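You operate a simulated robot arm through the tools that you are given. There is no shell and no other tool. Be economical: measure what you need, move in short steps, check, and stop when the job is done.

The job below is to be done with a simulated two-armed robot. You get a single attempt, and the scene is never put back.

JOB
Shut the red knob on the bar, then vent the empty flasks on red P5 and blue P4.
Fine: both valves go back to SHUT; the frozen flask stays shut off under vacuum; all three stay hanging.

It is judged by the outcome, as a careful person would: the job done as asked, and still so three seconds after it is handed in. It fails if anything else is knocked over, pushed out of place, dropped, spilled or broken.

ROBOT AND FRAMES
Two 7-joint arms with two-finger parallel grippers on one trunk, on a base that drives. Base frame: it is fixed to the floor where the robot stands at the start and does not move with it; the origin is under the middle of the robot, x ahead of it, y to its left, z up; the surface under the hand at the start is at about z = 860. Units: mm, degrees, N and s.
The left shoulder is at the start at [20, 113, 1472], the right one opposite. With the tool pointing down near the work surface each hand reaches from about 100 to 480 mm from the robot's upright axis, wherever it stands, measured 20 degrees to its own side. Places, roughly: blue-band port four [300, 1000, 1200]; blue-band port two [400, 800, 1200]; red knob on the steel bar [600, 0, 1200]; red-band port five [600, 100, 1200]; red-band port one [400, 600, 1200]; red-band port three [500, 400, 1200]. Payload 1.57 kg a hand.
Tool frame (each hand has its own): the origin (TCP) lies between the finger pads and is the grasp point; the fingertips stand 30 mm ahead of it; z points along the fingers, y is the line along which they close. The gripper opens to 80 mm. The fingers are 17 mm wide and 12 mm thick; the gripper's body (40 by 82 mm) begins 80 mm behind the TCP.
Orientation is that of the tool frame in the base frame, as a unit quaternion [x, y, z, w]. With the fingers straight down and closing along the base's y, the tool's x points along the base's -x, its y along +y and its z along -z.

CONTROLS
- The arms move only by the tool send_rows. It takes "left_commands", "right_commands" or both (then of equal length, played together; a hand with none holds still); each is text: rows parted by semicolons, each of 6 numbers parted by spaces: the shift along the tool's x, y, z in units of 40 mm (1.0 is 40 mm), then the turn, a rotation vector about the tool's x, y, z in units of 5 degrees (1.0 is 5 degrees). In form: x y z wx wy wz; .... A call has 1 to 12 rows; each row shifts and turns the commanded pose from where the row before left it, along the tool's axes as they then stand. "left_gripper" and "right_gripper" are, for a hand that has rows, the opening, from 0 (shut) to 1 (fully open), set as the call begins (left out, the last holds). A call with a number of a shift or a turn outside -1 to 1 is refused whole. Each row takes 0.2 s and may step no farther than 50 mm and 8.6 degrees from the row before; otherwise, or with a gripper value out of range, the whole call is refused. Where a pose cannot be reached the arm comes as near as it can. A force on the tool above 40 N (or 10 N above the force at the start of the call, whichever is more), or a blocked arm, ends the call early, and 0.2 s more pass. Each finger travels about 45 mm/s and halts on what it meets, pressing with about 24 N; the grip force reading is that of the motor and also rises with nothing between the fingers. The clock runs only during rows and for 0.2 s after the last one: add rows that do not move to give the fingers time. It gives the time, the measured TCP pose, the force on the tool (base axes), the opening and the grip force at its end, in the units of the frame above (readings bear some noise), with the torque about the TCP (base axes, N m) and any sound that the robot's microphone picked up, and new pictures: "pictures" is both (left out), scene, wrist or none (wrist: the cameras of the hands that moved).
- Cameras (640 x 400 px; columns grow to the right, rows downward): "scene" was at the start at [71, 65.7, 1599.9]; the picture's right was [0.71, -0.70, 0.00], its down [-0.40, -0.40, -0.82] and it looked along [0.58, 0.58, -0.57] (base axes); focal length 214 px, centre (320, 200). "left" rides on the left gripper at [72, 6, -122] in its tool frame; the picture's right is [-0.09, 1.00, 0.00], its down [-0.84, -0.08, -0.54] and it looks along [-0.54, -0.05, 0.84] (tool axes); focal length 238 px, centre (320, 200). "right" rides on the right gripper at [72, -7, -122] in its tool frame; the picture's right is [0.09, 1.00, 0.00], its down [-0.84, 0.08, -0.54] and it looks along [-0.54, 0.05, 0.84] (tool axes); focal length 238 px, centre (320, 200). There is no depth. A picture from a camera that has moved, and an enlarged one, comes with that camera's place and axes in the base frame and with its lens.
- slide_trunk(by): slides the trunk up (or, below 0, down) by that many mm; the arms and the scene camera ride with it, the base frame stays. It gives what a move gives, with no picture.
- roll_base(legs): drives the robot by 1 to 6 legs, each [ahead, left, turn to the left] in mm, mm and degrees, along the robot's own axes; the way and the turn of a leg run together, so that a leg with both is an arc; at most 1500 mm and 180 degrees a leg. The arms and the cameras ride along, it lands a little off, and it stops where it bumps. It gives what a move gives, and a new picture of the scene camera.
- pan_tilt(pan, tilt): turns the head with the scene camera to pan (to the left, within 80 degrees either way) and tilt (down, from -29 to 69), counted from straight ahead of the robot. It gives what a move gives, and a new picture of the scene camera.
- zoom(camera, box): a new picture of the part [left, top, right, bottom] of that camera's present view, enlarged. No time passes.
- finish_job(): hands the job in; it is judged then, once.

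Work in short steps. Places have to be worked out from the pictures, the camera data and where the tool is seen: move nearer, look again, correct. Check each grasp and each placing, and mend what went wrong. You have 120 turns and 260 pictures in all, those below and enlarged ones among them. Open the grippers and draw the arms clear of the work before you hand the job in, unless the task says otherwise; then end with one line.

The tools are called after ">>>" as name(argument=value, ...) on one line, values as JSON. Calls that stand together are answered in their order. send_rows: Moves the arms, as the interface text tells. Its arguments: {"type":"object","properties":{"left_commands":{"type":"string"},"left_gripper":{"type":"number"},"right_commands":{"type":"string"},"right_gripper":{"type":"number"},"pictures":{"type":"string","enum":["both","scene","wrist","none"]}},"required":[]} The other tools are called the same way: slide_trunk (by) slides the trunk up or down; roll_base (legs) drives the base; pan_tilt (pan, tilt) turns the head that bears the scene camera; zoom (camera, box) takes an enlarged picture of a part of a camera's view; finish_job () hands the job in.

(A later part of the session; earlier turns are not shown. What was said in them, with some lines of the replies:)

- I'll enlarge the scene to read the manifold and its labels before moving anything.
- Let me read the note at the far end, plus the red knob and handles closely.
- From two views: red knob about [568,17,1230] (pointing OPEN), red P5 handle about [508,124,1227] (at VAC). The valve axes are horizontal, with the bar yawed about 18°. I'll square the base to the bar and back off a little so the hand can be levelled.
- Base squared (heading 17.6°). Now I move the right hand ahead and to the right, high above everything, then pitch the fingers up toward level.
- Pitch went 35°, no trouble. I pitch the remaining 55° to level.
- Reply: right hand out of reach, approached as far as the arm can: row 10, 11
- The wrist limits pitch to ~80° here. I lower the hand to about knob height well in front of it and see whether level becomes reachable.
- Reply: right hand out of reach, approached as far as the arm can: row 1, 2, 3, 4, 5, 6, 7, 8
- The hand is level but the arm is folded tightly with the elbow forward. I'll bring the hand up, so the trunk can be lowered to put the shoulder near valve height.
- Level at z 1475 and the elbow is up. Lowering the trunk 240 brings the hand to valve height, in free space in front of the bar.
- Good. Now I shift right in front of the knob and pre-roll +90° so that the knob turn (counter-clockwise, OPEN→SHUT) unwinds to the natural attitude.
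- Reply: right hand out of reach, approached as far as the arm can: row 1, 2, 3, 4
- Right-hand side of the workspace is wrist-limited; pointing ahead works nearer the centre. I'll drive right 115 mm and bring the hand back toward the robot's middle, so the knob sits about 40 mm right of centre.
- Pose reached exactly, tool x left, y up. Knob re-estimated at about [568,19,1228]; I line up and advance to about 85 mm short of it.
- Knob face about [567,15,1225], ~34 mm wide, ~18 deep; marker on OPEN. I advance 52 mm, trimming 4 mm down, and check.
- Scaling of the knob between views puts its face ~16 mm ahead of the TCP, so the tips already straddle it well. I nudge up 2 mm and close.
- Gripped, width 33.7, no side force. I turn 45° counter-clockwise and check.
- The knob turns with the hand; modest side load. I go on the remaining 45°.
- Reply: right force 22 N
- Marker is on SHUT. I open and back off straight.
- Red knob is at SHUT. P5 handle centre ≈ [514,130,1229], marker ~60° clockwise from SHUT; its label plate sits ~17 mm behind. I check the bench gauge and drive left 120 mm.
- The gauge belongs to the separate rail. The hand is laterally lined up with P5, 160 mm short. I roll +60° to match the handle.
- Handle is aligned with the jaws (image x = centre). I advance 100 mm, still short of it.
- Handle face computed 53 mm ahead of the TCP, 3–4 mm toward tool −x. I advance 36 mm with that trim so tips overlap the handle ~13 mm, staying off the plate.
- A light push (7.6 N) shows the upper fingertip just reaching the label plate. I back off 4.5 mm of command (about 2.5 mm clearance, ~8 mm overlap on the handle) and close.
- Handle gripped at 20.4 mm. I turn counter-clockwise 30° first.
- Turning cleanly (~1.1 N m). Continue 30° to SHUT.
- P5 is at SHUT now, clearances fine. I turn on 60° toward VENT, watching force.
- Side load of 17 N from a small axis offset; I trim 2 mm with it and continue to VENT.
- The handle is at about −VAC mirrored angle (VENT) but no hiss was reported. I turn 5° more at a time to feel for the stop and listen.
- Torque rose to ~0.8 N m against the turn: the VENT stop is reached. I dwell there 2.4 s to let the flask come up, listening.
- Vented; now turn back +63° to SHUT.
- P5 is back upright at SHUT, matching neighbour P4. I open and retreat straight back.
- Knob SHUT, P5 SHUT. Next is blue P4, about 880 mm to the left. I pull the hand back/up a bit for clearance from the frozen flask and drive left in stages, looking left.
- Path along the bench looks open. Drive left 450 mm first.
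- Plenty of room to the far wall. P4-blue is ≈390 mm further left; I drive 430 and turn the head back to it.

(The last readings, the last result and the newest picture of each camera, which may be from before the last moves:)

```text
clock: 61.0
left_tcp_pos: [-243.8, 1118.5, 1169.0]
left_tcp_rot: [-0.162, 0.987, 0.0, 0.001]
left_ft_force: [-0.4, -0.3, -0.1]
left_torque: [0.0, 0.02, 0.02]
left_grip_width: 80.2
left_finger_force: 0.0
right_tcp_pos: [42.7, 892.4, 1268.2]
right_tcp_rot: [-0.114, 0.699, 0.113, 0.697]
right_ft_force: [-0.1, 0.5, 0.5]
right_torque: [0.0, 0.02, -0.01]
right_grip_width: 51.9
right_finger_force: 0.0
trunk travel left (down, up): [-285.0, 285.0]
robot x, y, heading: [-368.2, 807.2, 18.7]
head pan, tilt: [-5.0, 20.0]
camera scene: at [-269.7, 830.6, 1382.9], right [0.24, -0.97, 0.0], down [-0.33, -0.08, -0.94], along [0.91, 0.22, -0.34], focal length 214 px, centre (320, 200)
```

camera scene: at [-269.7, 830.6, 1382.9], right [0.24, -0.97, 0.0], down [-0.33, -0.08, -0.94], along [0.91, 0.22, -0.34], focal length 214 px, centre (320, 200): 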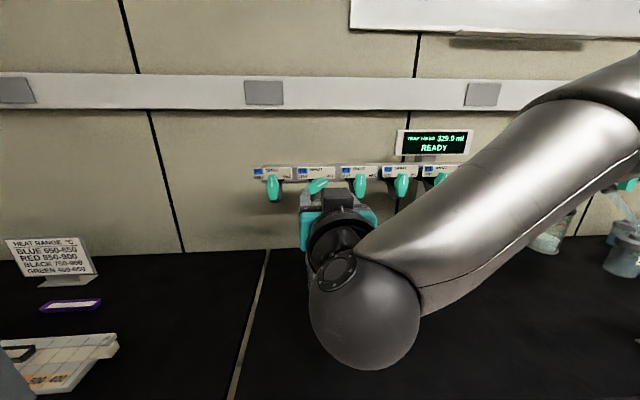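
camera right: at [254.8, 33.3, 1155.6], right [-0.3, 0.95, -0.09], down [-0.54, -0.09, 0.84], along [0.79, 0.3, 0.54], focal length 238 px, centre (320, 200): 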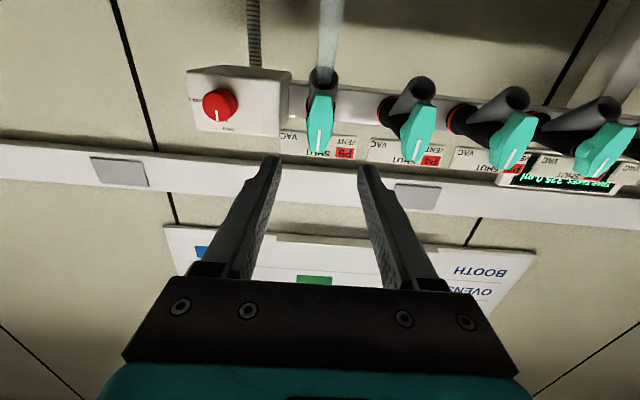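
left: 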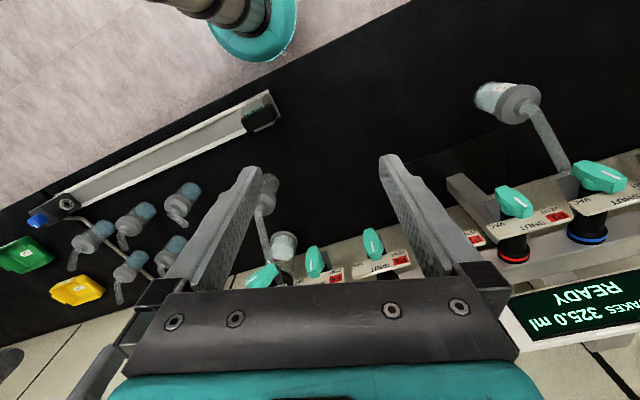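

Now I look closely at blue P4 with both cameras.

>>> zoom(camera="scene", box=[250, 150, 370, 225])

>>> zoom(camera="right", box=[200, 0, 520, 200])

```text
5.33 times, centred on (310, 188) of scene
camera zoom: at [-269.7, 830.6, 1382.9], right [0.24, -0.97, 0.0], down [-0.33, -0.08, -0.94], along [0.91, 0.22, -0.34], focal length 1144 px, centre (373, 267)
```

zoom: 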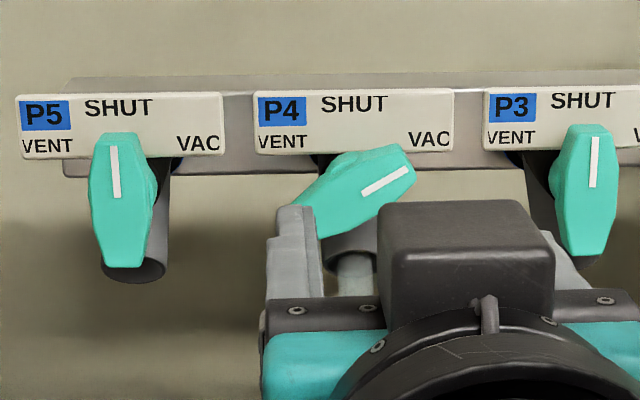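

```text
2.00 times, centred on (360, 100) of right
camera zoom: at [-70.0, 848.4, 1195.8], right [-0.31, 0.94, -0.09], down [-0.54, -0.1, 0.84], along [0.78, 0.31, 0.54], focal length 477 px, centre (240, 400)
```

zoom: 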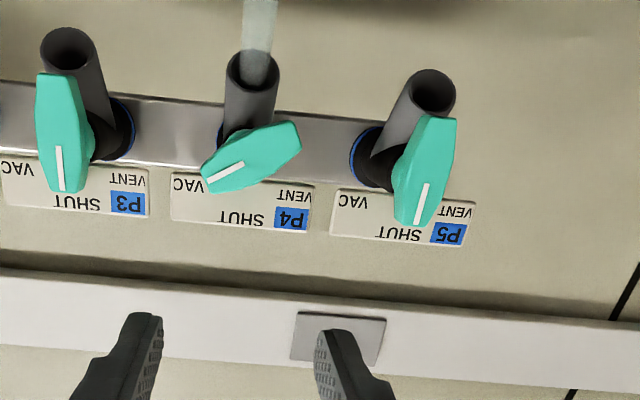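

Blue P4 is at VAC; handle ≈ [249,965,1229]. I move down 39, left 4, ahead 110 and begin the +60° roll.

>>> send_rows(right_commands="0.5 0.1 0 0 0 0; 0.48 0 0.5 0 0 0; 0 0 0.75 0 0 0; 0 0 0.75 0 0 0; 0 0 0.75 0 0 0; 0 0 0 0 0 1; 0 0 0 0 0 1; 0 0 0 0 0 1; 0 0 0 0 0 1; 0 0 0 0 0 1; 0 0 0 0 0 1; 0 0 0 0 0 0", pictures="none")

>>> send_rows(right_commands="0 0 0 0 0 1; 0 0 0 0 0 1; 0 0 0 0 0 1; 0 0 0 0 0 1; 0 0 0 0 0 1; 0 0 0 0 0 1; 0 0 0 0 0 0")

>>> zoom(camera="right", box=[220, 40, 420, 190])

```text
clock: 63.6
left_tcp_pos: [-243.9, 1118.2, 1169.4]
left_tcp_rot: [-0.162, 0.987, 0.0, 0.0]
left_ft_force: [-0.5, -0.1, -0.5]
left_torque: [-0.02, 0.03, 0.0]
left_grip_width: 80.0
left_finger_force: 0.0
right_tcp_pos: [146.7, 932.3, 1229.5]
right_tcp_rot: [0.073, 0.705, 0.29, 0.644]
right_ft_force: [0.1, -0.3, -0.9]
right_torque: [-0.02, -0.04, -0.01]
right_grip_width: 51.9
right_finger_force: 0.0
trunk travel left (down, up): [-285.0, 285.0]
robot x, y, heading: [-364.3, 807.5, 18.3]
head pan, tilt: [-5.0, 20.0]
```

```text
clock: 65.2
left_tcp_pos: [-242.9, 1116.0, 1167.2]
left_tcp_rot: [-0.161, 0.987, 0.0, 0.001]
left_ft_force: [0.2, 0.3, 0.0]
left_torque: [0.0, 0.01, 0.0]
left_grip_width: 80.0
left_finger_force: 0.0
right_tcp_pos: [146.1, 930.2, 1229.0]
right_tcp_rot: [0.252, 0.662, 0.446, 0.547]
right_ft_force: [-0.3, -0.5, -0.7]
right_torque: [0.02, -0.02, 0.01]
right_grip_width: 51.9
right_finger_force: 0.0
trunk travel left (down, up): [-285.0, 285.0]
robot x, y, heading: [-368.6, 802.4, 18.6]
head pan, tilt: [-5.0, 20.0]
camera scene: at [-269.7, 830.5, 1382.9], right [0.23, -0.97, 0.0], down [-0.33, -0.08, -0.94], along [0.91, 0.22, -0.34], focal length 214 px, centre (320, 200)
camera right: at [11.9, 949.0, 1186.5], right [-0.18, 0.55, 0.82], down [-0.3, -0.82, 0.49], along [0.94, -0.15, 0.31], focal length 238 px, centre (320, 200)
```

scene: 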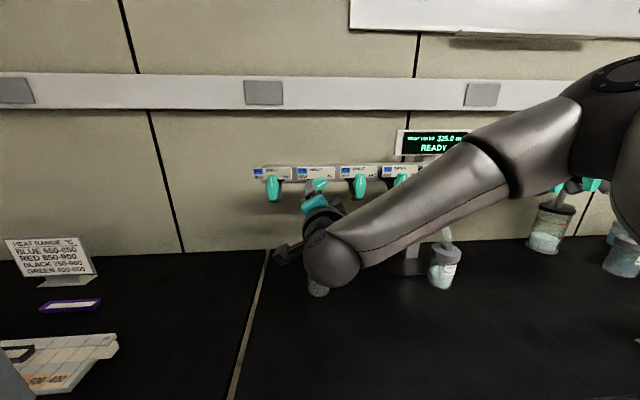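
right: 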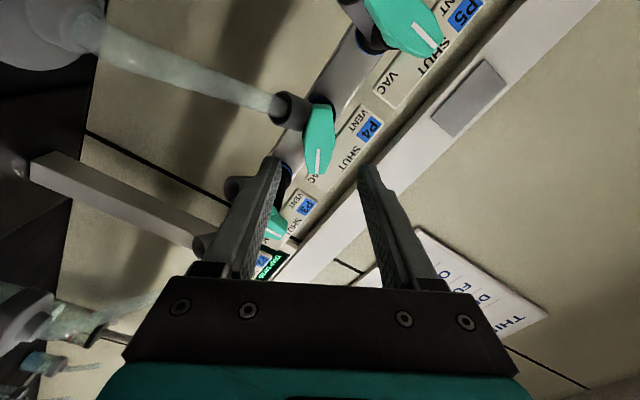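

```text
2.67 times, centred on (320, 115) of right
camera zoom: at [11.9, 949.0, 1186.5], right [-0.18, 0.55, 0.82], down [-0.3, -0.82, 0.49], along [0.94, -0.15, 0.31], focal length 636 px, centre (320, 427)
```

zoom: 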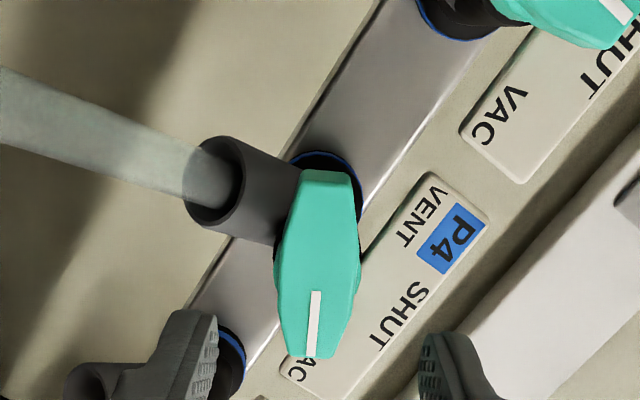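

Aligned with the jaws. Advance 60 mm and re-measure.

>>> send_rows(right_commands="0 0 0.75 0 0 0; 0 0 0.75 0 0 0; 0 0 0 0 0 0", pictures="none")

>>> zoom(camera="right", box=[220, 80, 420, 230])

```text
clock: 66.0
left_tcp_pos: [-243.9, 1117.3, 1168.6]
left_tcp_rot: [-0.161, 0.987, 0.001, 0.001]
left_ft_force: [1.1, 0.3, -0.2]
left_torque: [-0.02, -0.01, -0.01]
left_grip_width: 79.7
left_finger_force: 0.1
right_tcp_pos: [201.2, 949.0, 1229.9]
right_tcp_rot: [0.252, 0.662, 0.446, 0.547]
right_ft_force: [-0.3, -0.2, -0.2]
right_torque: [0.01, -0.02, -0.02]
right_grip_width: 51.9
right_finger_force: 0.0
trunk travel left (down, up): [-285.0, 285.0]
robot x, y, heading: [-370.2, 799.2, 18.7]
head pan, tilt: [-5.0, 20.0]
```

```text
2.67 times, centred on (320, 155) of right
camera zoom: at [68.4, 967.8, 1187.6], right [-0.18, 0.55, 0.82], down [-0.3, -0.82, 0.49], along [0.94, -0.15, 0.31], focal length 636 px, centre (320, 320)
```

zoom: 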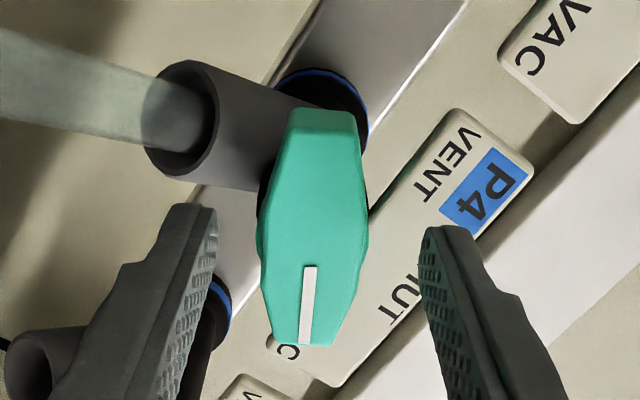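

Handle face now ≈38 mm ahead; jaws ~2 mm high. I advance 15 mm with a −2 mm y trim, aiming for the same ~8 mm overlap as at P5.

>>> send_rows(right_commands="-0.02 -0.05 0.2 0 0 0; 0 0 0.18 0 0 0; 0 0 0 0 0 0", pictures="none")

>>> zoom(camera="right", box=[220, 80, 420, 230])

```text
clock: 66.8
left_tcp_pos: [-242.8, 1119.3, 1168.5]
left_tcp_rot: [-0.162, 0.987, 0.0, 0.001]
left_ft_force: [0.0, 0.4, 0.2]
left_torque: [-0.03, 0.01, 0.02]
left_grip_width: 79.9
left_finger_force: 0.0
right_tcp_pos: [217.6, 953.4, 1229.6]
right_tcp_rot: [0.251, 0.662, 0.446, 0.547]
right_ft_force: [-0.4, 0.1, -0.1]
right_torque: [-0.01, -0.01, -0.02]
right_grip_width: 51.7
right_finger_force: 0.1
trunk travel left (down, up): [-285.0, 285.0]
robot x, y, heading: [-367.6, 800.8, 18.4]
head pan, tilt: [-5.0, 20.0]
```

```text
2.67 times, centred on (320, 155) of right
camera zoom: at [83.9, 971.8, 1185.8], right [-0.18, 0.55, 0.82], down [-0.3, -0.82, 0.49], along [0.94, -0.15, 0.31], focal length 636 px, centre (320, 320)
```

zoom: 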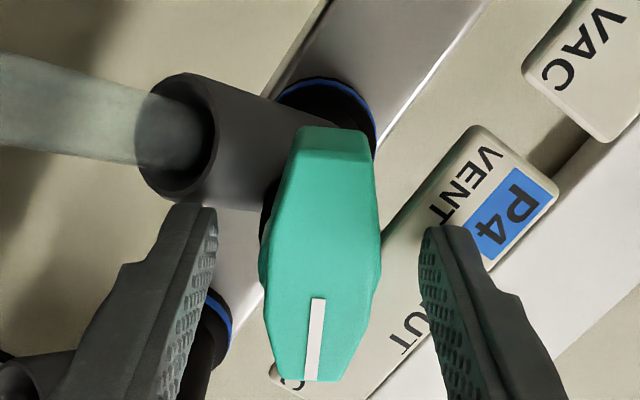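

View matches the P5 grip pose, no contact force. Close.

>>> send_rows(right_commands="0 0 0 0 0 0; 0 0 0 0 0 0; 0 0 0 0 0 0; 0 0 0 0 0 0", right_gripper=0, pictures="none")

>>> zoom(camera="right", box=[220, 80, 420, 230])

```text
clock: 67.8
left_tcp_pos: [-244.2, 1117.5, 1168.3]
left_tcp_rot: [-0.162, 0.987, 0.0, 0.0]
left_ft_force: [0.6, 0.5, 0.3]
left_torque: [-0.02, -0.05, 0.01]
left_grip_width: 80.1
left_finger_force: 0.0
right_tcp_pos: [217.4, 953.8, 1229.3]
right_tcp_rot: [0.251, 0.662, 0.446, 0.547]
right_ft_force: [0.0, 0.7, 0.9]
right_torque: [-0.07, 0.16, 0.07]
right_grip_width: 20.0
right_finger_force: 33.0
trunk travel left (down, up): [-285.0, 285.0]
robot x, y, heading: [-369.6, 800.6, 18.7]
head pan, tilt: [-5.0, 20.0]
```

```text
2.67 times, centred on (320, 155) of right
camera zoom: at [83.7, 971.9, 1185.8], right [-0.18, 0.55, 0.82], down [-0.3, -0.82, 0.49], along [0.94, -0.15, 0.31], focal length 636 px, centre (320, 320)
```

zoom: 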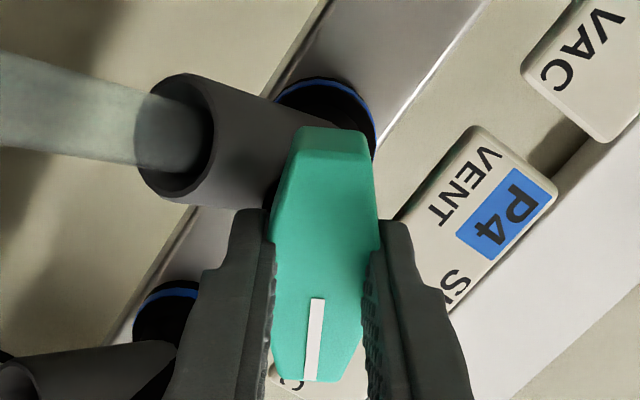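

Gripped at 20.0 mm. Turn counter-clockwise 60° to SHUT.

>>> send_rows(right_commands="0 0 0 0 0 -1; 0 0 0 0 0 -1; 0 0 0 0 0 -1; 0 0 0 0 0 -1; 0 0 0 0 0 -1; 0 0 0 0 0 -1; 0 0 0 0 0 -1; 0 0 0 0 0 -1; 0 0 0 0 0 -1; 0 0 0 0 0 -1; 0 0 0 0 0 -1; 0 0 0 0 0 -1")

>>> zoom(camera="right", box=[220, 80, 420, 230])

```text
clock: 70.4
left_tcp_pos: [-243.6, 1116.2, 1168.8]
left_tcp_rot: [-0.162, 0.987, 0.0, 0.0]
left_ft_force: [0.0, 0.1, 0.6]
left_torque: [0.0, 0.04, 0.01]
left_grip_width: 80.1
left_finger_force: 0.0
right_tcp_pos: [218.8, 951.1, 1228.0]
right_tcp_rot: [-0.113, 0.698, 0.112, 0.698]
right_ft_force: [-1.2, -6.3, -0.8]
right_torque: [-0.01, 0.02, -0.65]
right_grip_width: 19.8
right_finger_force: 33.7
trunk travel left (down, up): [-285.0, 285.0]
robot x, y, heading: [-366.8, 800.9, 18.5]
head pan, tilt: [-5.0, 20.0]
camera scene: at [-269.6, 829.4, 1383.0], right [0.23, -0.97, 0.0], down [-0.33, -0.08, -0.94], along [0.91, 0.22, -0.34], focal length 214 px, centre (320, 200)
camera right: at [105.2, 907.5, 1154.8], right [-0.31, 0.95, -0.09], down [-0.54, -0.09, 0.84], along [0.78, 0.31, 0.54], focal length 238 px, centre (320, 200)
```

scene: 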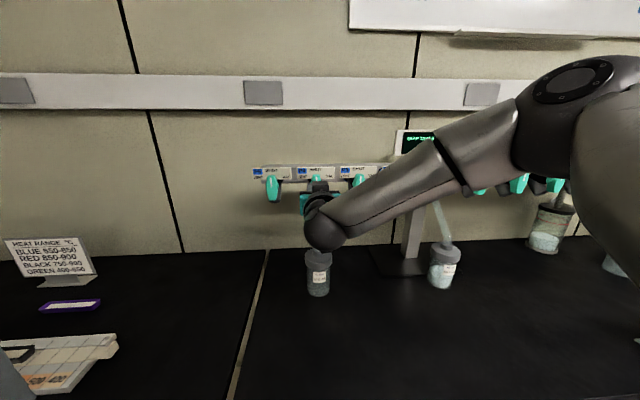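
right: 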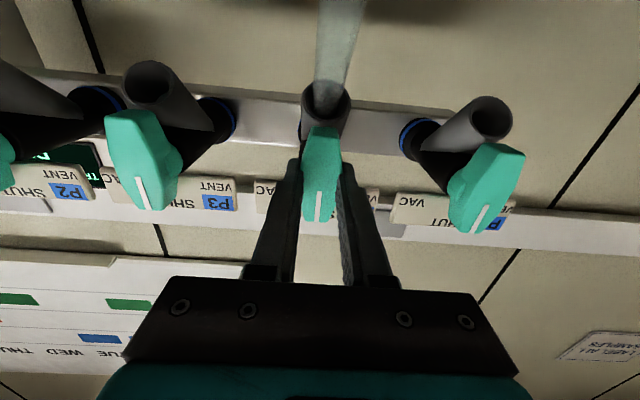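

```text
2.67 times, centred on (320, 155) of right
camera zoom: at [105.2, 907.5, 1154.8], right [-0.31, 0.95, -0.09], down [-0.54, -0.09, 0.84], along [0.78, 0.31, 0.54], focal length 636 px, centre (320, 320)
```

zoom: 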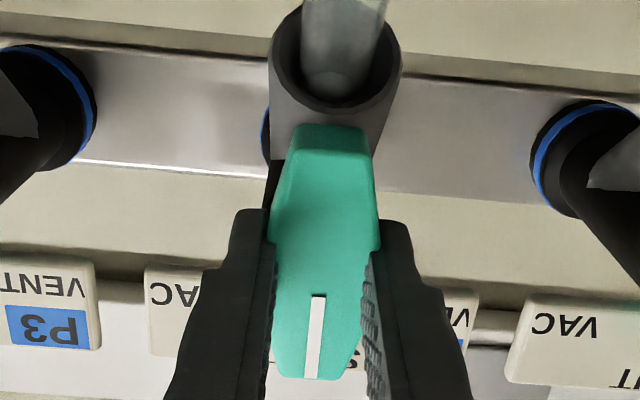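

At SHUT with low forces. Continue 60° to VENT.

>>> send_rows(right_commands="0 0 0 0 0 -1; 0 0 0 0 0 -1; 0 0 0 0 0 -1; 0 0 0 0 0 -1; 0 0 0 0 0 -1; 0 0 0 0 0 -1; 0 0 0 0 0 -1; 0 0 0 0 0 -1; 0 0 0 0 0 -1; 0 0 0 0 0 -1; 0 0 0 0 0 -1; 0 0 0 0 0 -1", pictures="wrist")

>>> send_rows(right_commands="0 0 0 0 0 -0.8; 0 0 0 0 0 0; 0 0 0 0 0 0", pictures="none")

>>> zoom(camera="scene", box=[250, 150, 370, 225])

```text
clock: 73.0
left_tcp_pos: [-243.3, 1115.3, 1169.0]
left_tcp_rot: [-0.161, 0.987, 0.001, 0.0]
left_ft_force: [0.3, -0.5, 0.8]
left_torque: [0.01, 0.01, 0.01]
left_grip_width: 79.8
left_finger_force: 0.1
right_tcp_pos: [219.9, 950.2, 1229.2]
right_tcp_rot: [-0.446, 0.548, -0.253, 0.661]
right_ft_force: [2.4, -14.0, 8.1]
right_torque: [-0.07, 0.32, -0.86]
right_grip_width: 19.9
right_finger_force: 34.1
trunk travel left (down, up): [-285.0, 285.0]
robot x, y, heading: [-371.2, 804.1, 18.3]
head pan, tilt: [-5.0, 20.0]
camera right: at [124.3, 850.5, 1197.3], right [-0.13, 0.4, -0.91], down [-0.75, 0.56, 0.35], along [0.64, 0.73, 0.23], focal length 238 px, centre (320, 200)
```

right: 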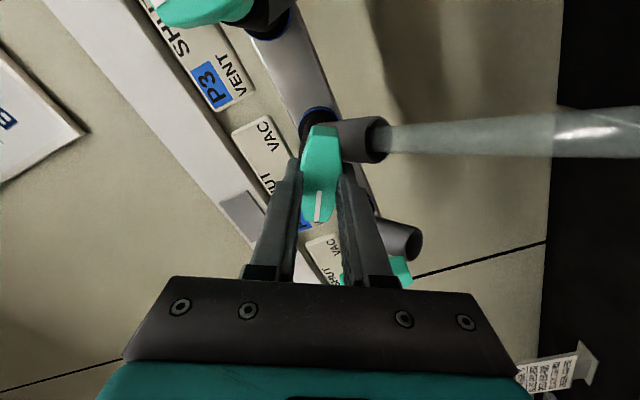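

```text
clock: 73.8
left_tcp_pos: [-244.6, 1116.0, 1169.5]
left_tcp_rot: [-0.162, 0.987, 0.001, 0.001]
left_ft_force: [-0.4, 0.7, 0.7]
left_torque: [-0.03, -0.03, 0.02]
left_grip_width: 79.8
left_finger_force: 0.0
right_tcp_pos: [219.4, 950.2, 1228.8]
right_tcp_rot: [-0.464, 0.533, -0.275, 0.652]
right_ft_force: [5.3, -13.4, 8.4]
right_torque: [0.83, 0.19, -0.31]
right_grip_width: 20.5
right_finger_force: 33.8
trunk travel left (down, up): [-285.0, 285.0]
robot x, y, heading: [-368.4, 805.8, 18.5]
head pan, tilt: [-5.0, 20.0]
```

```text
5.33 times, centred on (310, 188) of scene
camera zoom: at [-269.5, 828.0, 1383.0], right [0.23, -0.97, 0.0], down [-0.33, -0.08, -0.94], along [0.91, 0.22, -0.34], focal length 1144 px, centre (373, 267)
```

zoom: 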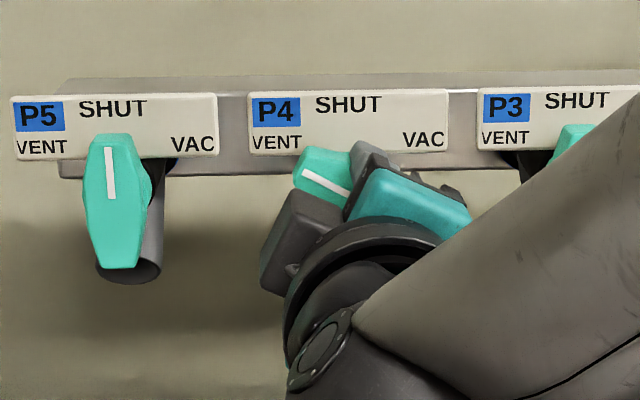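

Again the torque jumped to ~0.85 N m: the VENT stop. I dwell 2 s there, easing 2° off.

>>> send_rows(right_commands="0 0 0 0 0 0.4; 0 0 0 0 0 0; 0 0 0 0 0 0; 0 0 0 0 0 0; 0 0 0 0 0 0; 0 0 0 0 0 0; 0 0 0 0 0 0; 0 0 0 0 0 0; 0 0 0 0 0 0; 0 0 0 0 0 0; 0 0 0 0 0 0; 0 0 0 0 0 0", pictures="none")

>>> send_rows(right_commands="0 0 0 0 0 1; 0 0 0 0 0 1; 0 0 0 0 0 1; 0 0 0 0 0 1; 0 0 0 0 0 1; 0 0 0 0 0 1; 0 0 0 0 0 1; 0 0 0 0 0 1; 0 0 0 0 0 1; 0 0 0 0 0 1; 0 0 0 0 0 1; 0 0 0 0 0 1", pictures="none")

>>> send_rows(right_commands="0 0 0 0 0 0.4; 0 0 0 0 0 0", pictures="wrist")

>>> zoom(camera="right", box=[220, 80, 420, 230])

>>> zoom(camera="scene", box=[250, 150, 370, 225])

```text
clock: 76.4
left_tcp_pos: [-244.2, 1116.3, 1169.2]
left_tcp_rot: [-0.161, 0.987, 0.002, 0.001]
left_ft_force: [-0.2, 0.2, -0.3]
left_torque: [-0.04, 0.03, 0.02]
left_grip_width: 80.0
left_finger_force: 0.1
right_tcp_pos: [219.5, 951.0, 1228.7]
right_tcp_rot: [-0.454, 0.541, -0.263, 0.657]
right_ft_force: [5.7, -9.4, 12.7]
right_torque: [0.66, -0.26, 0.22]
right_grip_width: 19.9
right_finger_force: 33.3
trunk travel left (down, up): [-285.0, 285.0]
robot x, y, heading: [-369.7, 803.0, 18.3]
head pan, tilt: [-5.0, 20.0]
```

```text
clock: 79.0
left_tcp_pos: [-243.5, 1116.9, 1168.3]
left_tcp_rot: [-0.162, 0.987, 0.0, 0.0]
left_ft_force: [0.4, 0.7, -0.4]
left_torque: [-0.05, 0.0, -0.05]
left_grip_width: 80.1
left_finger_force: 0.0
right_tcp_pos: [218.5, 951.6, 1230.2]
right_tcp_rot: [-0.123, 0.696, 0.101, 0.7]
right_ft_force: [4.0, -7.3, 10.2]
right_torque: [0.34, -0.82, -0.47]
right_grip_width: 19.8
right_finger_force: 34.0
trunk travel left (down, up): [-285.0, 285.0]
robot x, y, heading: [-369.3, 801.8, 18.6]
head pan, tilt: [-5.0, 20.0]
```

```text
clock: 79.6
left_tcp_pos: [-244.4, 1116.0, 1168.6]
left_tcp_rot: [-0.162, 0.987, 0.0, 0.001]
left_ft_force: [0.2, 0.0, -0.7]
left_torque: [0.02, 0.0, -0.03]
left_grip_width: 80.1
left_finger_force: 0.0
right_tcp_pos: [218.1, 951.4, 1229.6]
right_tcp_rot: [-0.11, 0.698, 0.113, 0.699]
right_ft_force: [4.0, -6.1, 15.1]
right_torque: [-0.17, 0.51, -0.51]
right_grip_width: 19.9
right_finger_force: 34.4
trunk travel left (down, up): [-285.0, 285.0]
robot x, y, heading: [-364.4, 804.0, 18.3]
head pan, tilt: [-5.0, 20.0]
camera right: at [105.3, 908.0, 1155.8], right [-0.31, 0.95, -0.09], down [-0.54, -0.1, 0.84], along [0.78, 0.31, 0.54], focal length 238 px, centre (320, 200)
```

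right: 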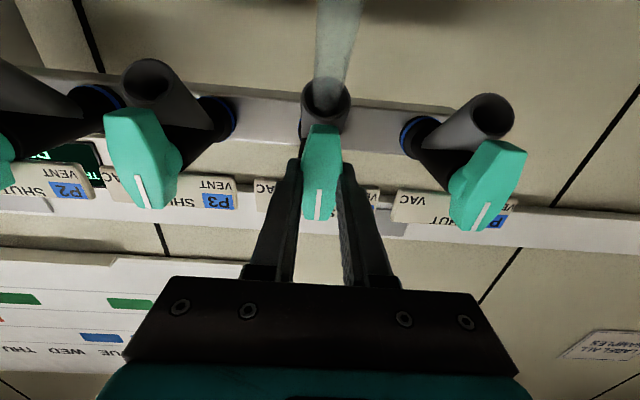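

```text
2.67 times, centred on (320, 155) of right
camera zoom: at [105.3, 908.0, 1155.8], right [-0.31, 0.95, -0.09], down [-0.54, -0.1, 0.84], along [0.78, 0.31, 0.54], focal length 636 px, centre (320, 320)
```

zoom: 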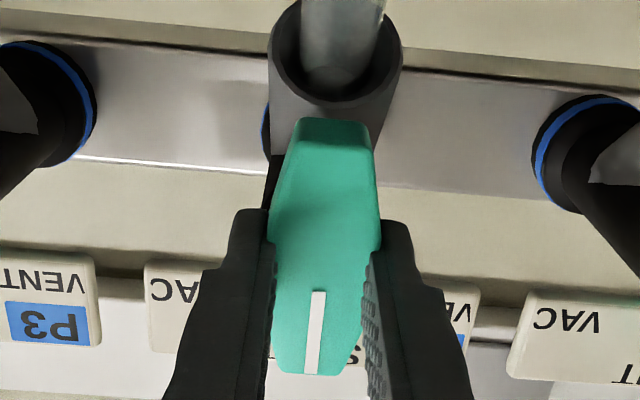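

```text
5.33 times, centred on (310, 188) of scene
camera zoom: at [-270.1, 829.0, 1383.1], right [0.23, -0.97, 0.0], down [-0.33, -0.08, -0.94], along [0.91, 0.22, -0.34], focal length 1144 px, centre (373, 267)
```

zoom: 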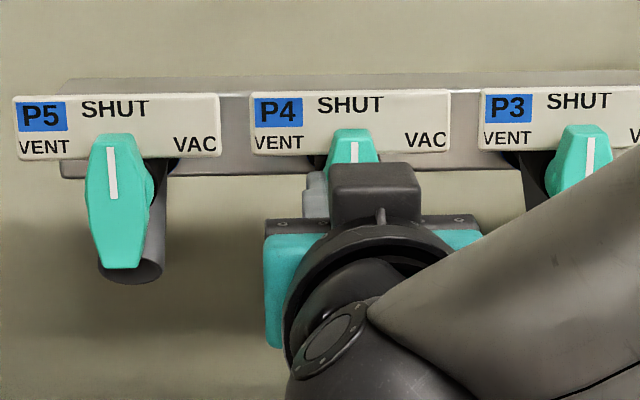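

Blue P4 is upright at SHUT. I open and retreat, then check all.

>>> send_rows(right_commands="0 0 0 0 0 0; 0 0 0 0 0 0; 0 0 0 0 0 0; 0 0 -0.8 0 0 0; 0 0 -0.8 0 0 0; 0 0 -0.8 0 0 0; 0 0 -0.8 0 0 0; -0.5 0 -0.8 0 0 0; -0.5 0 -0.7 0 0 0; 0 0 0 0 0 0", right_gripper=0.65)

>>> zoom(camera="right", box=[200, 0, 520, 200])

>>> zoom(camera="scene", box=[240, 140, 480, 300])

```text
clock: 81.8
left_tcp_pos: [-243.6, 1118.2, 1167.7]
left_tcp_rot: [-0.162, 0.987, 0.001, 0.001]
left_ft_force: [1.2, -0.7, -0.7]
left_torque: [0.02, 0.04, -0.02]
left_grip_width: 80.1
left_finger_force: 0.0
right_tcp_pos: [38.9, 892.2, 1269.8]
right_tcp_rot: [-0.113, 0.699, 0.112, 0.697]
right_ft_force: [0.4, 0.0, 0.4]
right_torque: [-0.05, -0.01, 0.01]
right_grip_width: 52.2
right_finger_force: 0.1
trunk travel left (down, up): [-285.0, 285.0]
robot x, y, heading: [-365.4, 801.5, 18.5]
head pan, tilt: [-5.0, 20.0]
camera scene: at [-269.5, 830.5, 1382.9], right [0.23, -0.97, 0.0], down [-0.33, -0.08, -0.94], along [0.91, 0.22, -0.34], focal length 214 px, centre (320, 200)
camera right: at [-74.2, 848.5, 1197.6], right [-0.31, 0.94, -0.09], down [-0.54, -0.1, 0.84], along [0.78, 0.31, 0.54], focal length 238 px, centre (320, 200)
```

scene: 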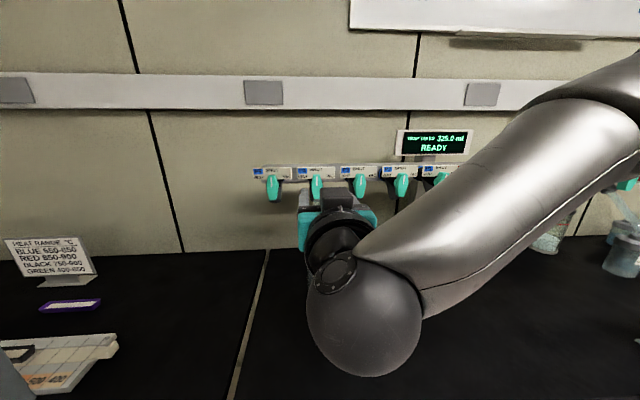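
right: 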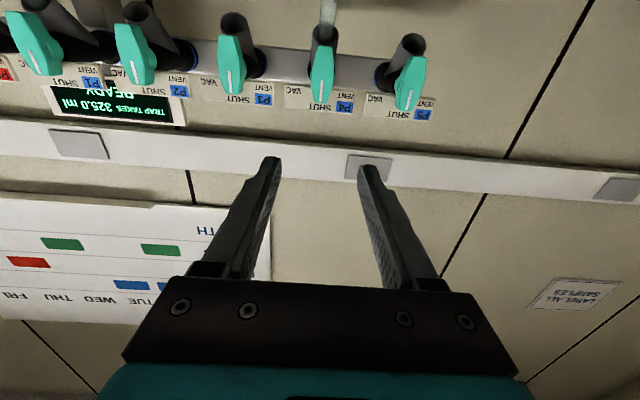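

```text
2.00 times, centred on (360, 100) of right
camera zoom: at [-74.2, 848.5, 1197.6], right [-0.31, 0.94, -0.09], down [-0.54, -0.1, 0.84], along [0.78, 0.31, 0.54], focal length 477 px, centre (240, 400)
```

zoom: 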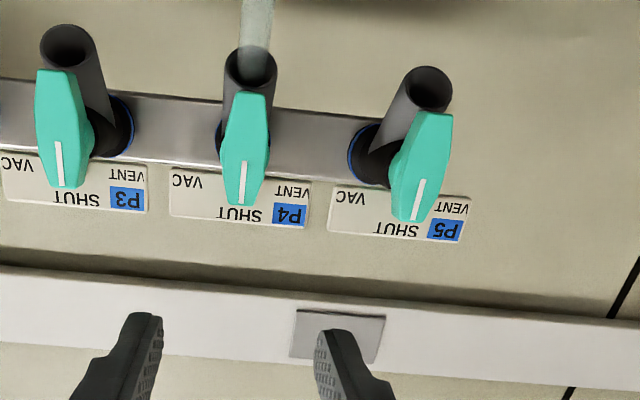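

```text
2.50 times, centred on (360, 220) of scene
camera zoom: at [-269.5, 830.5, 1382.9], right [0.23, -0.97, 0.0], down [-0.33, -0.08, -0.94], along [0.91, 0.22, -0.34], focal length 536 px, centre (220, 150)
```

zoom: 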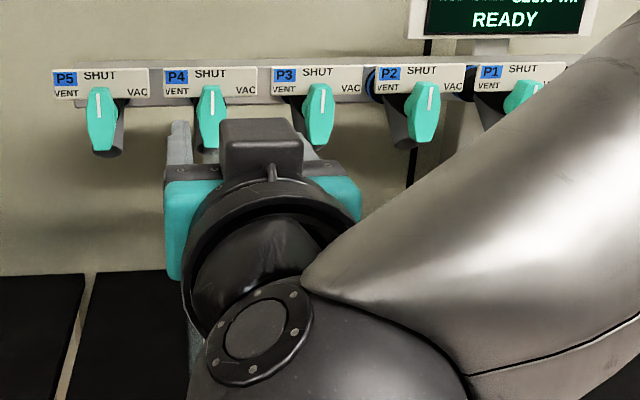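

All handles stand at SHUT. I back the base away 200 mm, open the hand fully and take a last look at all flasks and the knob.

>>> roll_base(legs=[[-200, 0, 0]])

>>> send_rows(right_commands="0 0 0 0 0 0; 0 0 0 0 0 0", right_gripper=1, pictures="none")

>>> zoom(camera="scene", box=[220, 120, 620, 370])

>>> pan_tilt(pan=-50, tilt=15)

```text
clock: 83.4
left_tcp_pos: [-430.5, 1055.9, 1170.0]
left_tcp_rot: [-0.163, 0.987, 0.0, 0.001]
left_ft_force: [-1.0, 0.6, -0.1]
left_torque: [0.02, 0.0, 0.0]
left_grip_width: 80.3
left_finger_force: 0.0
right_tcp_pos: [-146.4, 830.9, 1270.7]
right_tcp_rot: [-0.114, 0.699, 0.113, 0.697]
right_ft_force: [0.0, 0.2, 1.2]
right_torque: [-0.01, -0.01, 0.01]
right_grip_width: 51.7
right_finger_force: 0.0
trunk travel left (down, up): [-285.0, 285.0]
robot x, y, heading: [-555.5, 740.8, 18.6]
head pan, tilt: [-5.0, 20.0]
camera scene: at [-455.4, 768.2, 1383.0], right [0.24, -0.97, 0.0], down [-0.33, -0.08, -0.94], along [0.91, 0.22, -0.34], focal length 214 px, centre (320, 200)
```

scene: 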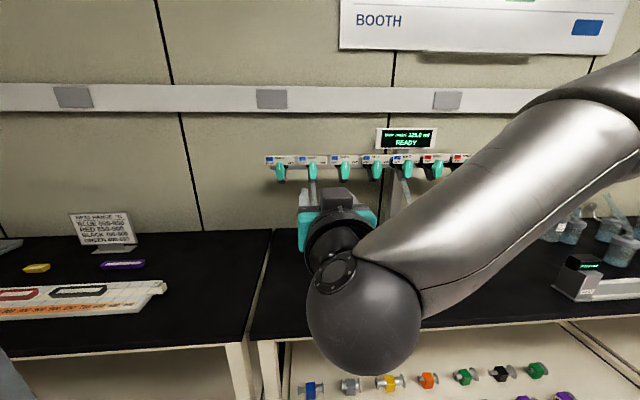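

```text
clock: 84.0
left_tcp_pos: [-428.9, 1056.7, 1167.5]
left_tcp_rot: [-0.163, 0.987, 0.0, 0.001]
left_ft_force: [-0.4, -0.7, 0.8]
left_torque: [-0.02, 0.01, 0.02]
left_grip_width: 79.8
left_finger_force: 0.1
right_tcp_pos: [-146.5, 832.0, 1269.4]
right_tcp_rot: [-0.114, 0.699, 0.113, 0.697]
right_ft_force: [1.2, 0.5, 0.0]
right_torque: [0.04, -0.01, 0.02]
right_grip_width: 80.2
right_finger_force: 0.0
trunk travel left (down, up): [-285.0, 285.0]
robot x, y, heading: [-552.1, 740.8, 18.5]
head pan, tilt: [-5.0, 20.0]
```

```text
1.60 times, centred on (420, 245) of scene
camera zoom: at [-454.3, 768.5, 1382.9], right [0.24, -0.97, 0.0], down [-0.33, -0.08, -0.94], along [0.91, 0.22, -0.34], focal length 343 px, centre (160, 128)
```

zoom: 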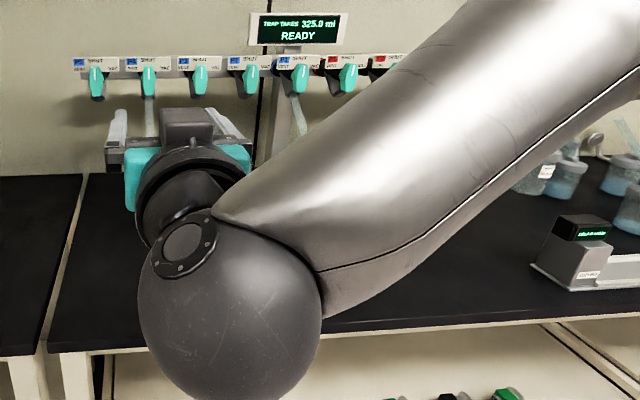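

```text
clock: 85.1
left_tcp_pos: [-428.5, 1055.4, 1168.7]
left_tcp_rot: [-0.163, 0.987, -0.001, 0.0]
left_ft_force: [0.9, 0.3, 0.1]
left_torque: [-0.02, 0.02, 0.0]
left_grip_width: 80.0
left_finger_force: 0.1
right_tcp_pos: [-146.3, 831.4, 1270.3]
right_tcp_rot: [-0.114, 0.699, 0.113, 0.697]
right_ft_force: [0.6, 0.3, 0.9]
right_torque: [-0.01, 0.03, 0.02]
right_grip_width: 79.7
right_finger_force: 0.1
trunk travel left (down, up): [-285.0, 285.0]
robot x, y, heading: [-554.2, 743.1, 18.8]
head pan, tilt: [-50.0, 15.0]
camera scene: at [-465.1, 698.0, 1391.1], right [-0.52, -0.85, 0.0], down [-0.22, 0.13, -0.97], along [0.83, -0.5, -0.26], focal length 214 px, centre (320, 200)
```

scene: 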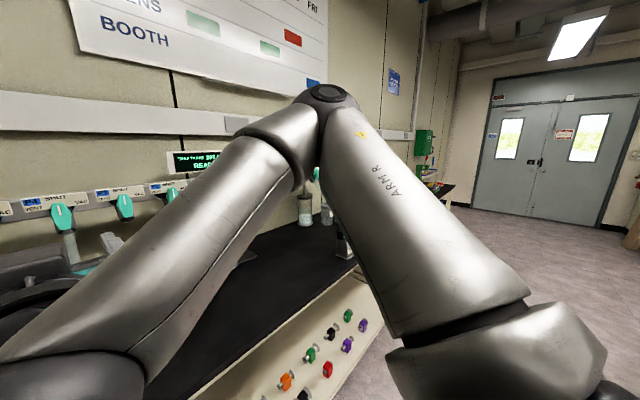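

The arm hides the flasks; raising the trunk gives an overview for a final check.

>>> slide_trunk(by=260)

>>> pan_tilt(pan=8, tilt=30)

>>> zoom(camera="right", box=[0, 0, 640, 400])

```text
clock: 87.8
left_tcp_pos: [-429.4, 1056.5, 1428.2]
left_tcp_rot: [-0.162, 0.987, 0.0, -0.001]
left_ft_force: [0.1, 0.1, -0.2]
left_torque: [0.01, -0.02, -0.02]
left_grip_width: 80.2
left_finger_force: 0.1
right_tcp_pos: [-145.3, 832.8, 1530.5]
right_tcp_rot: [-0.114, 0.699, 0.114, 0.697]
right_ft_force: [0.9, 0.1, -0.3]
right_torque: [0.01, -0.03, 0.0]
right_grip_width: 80.3
right_finger_force: 0.0
trunk travel left (down, up): [-545.0, 25.0]
robot x, y, heading: [-554.1, 741.3, 18.8]
head pan, tilt: [-50.0, 15.0]
```

```text
clock: 89.0
left_tcp_pos: [-430.2, 1057.0, 1428.2]
left_tcp_rot: [-0.163, 0.987, 0.0, 0.0]
left_ft_force: [0.8, -0.4, -0.2]
left_torque: [0.01, 0.01, 0.0]
left_grip_width: 79.8
left_finger_force: 0.1
right_tcp_pos: [-144.3, 831.8, 1530.3]
right_tcp_rot: [-0.114, 0.699, 0.113, 0.697]
right_ft_force: [-0.1, -0.8, 0.5]
right_torque: [-0.01, -0.01, 0.02]
right_grip_width: 80.2
right_finger_force: 0.1
trunk travel left (down, up): [-545.0, 25.0]
robot x, y, heading: [-556.1, 737.8, 18.8]
head pan, tilt: [8.0, 30.0]
camera scene: at [-464.1, 787.0, 1626.9], right [0.45, -0.89, 0.0], down [-0.45, -0.22, -0.87], along [0.77, 0.39, -0.5], focal length 214 px, centre (320, 200)
```

scene: 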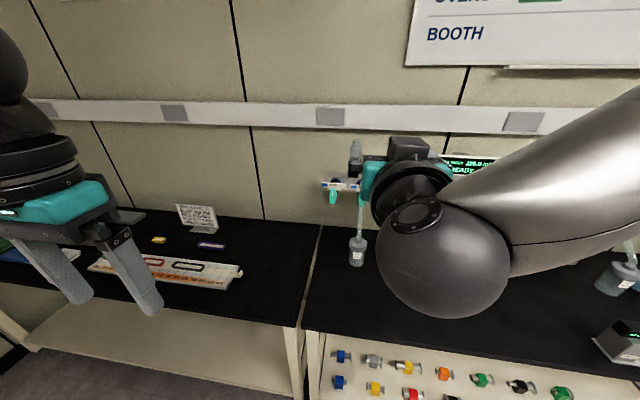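

```text
1.00 times, centred on (320, 200) of right (not enlarged: the box is as wide or as high as the picture)
camera zoom: at [-258.8, 787.1, 1457.3], right [-0.32, 0.94, -0.09], down [-0.54, -0.1, 0.84], along [0.78, 0.31, 0.54], focal length 238 px, centre (320, 200)
```

zoom: 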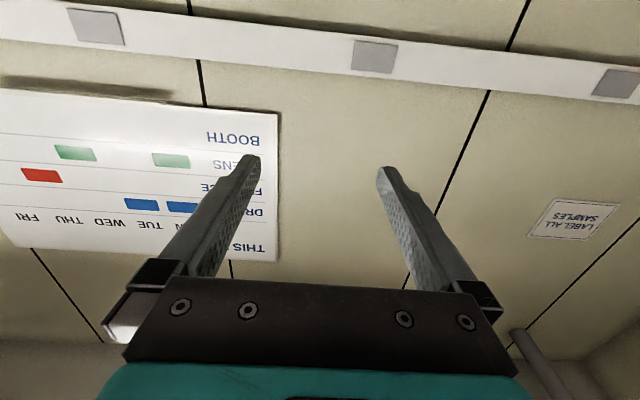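

The blue P4 flask still hangs, and the P5 flask is in place at right; both arms are clear with grippers open. Handing in.

>>> finish_job()

```text
The job is handed in.
```

I turned the red knob to SHUT, then took red P5 and blue P4 each to their VENT stops, held them there 2 to 3 seconds and returned both to SHUT. I did not touch the frozen flask's valve, and it last showed SHUT. The blue P4 flask was hanging in the last picture and red P5's looked in place, but I never saw all three in one view. The microphone reported no venting sound, so the stop torque and handle marks are the only evidence that the flasks vented.
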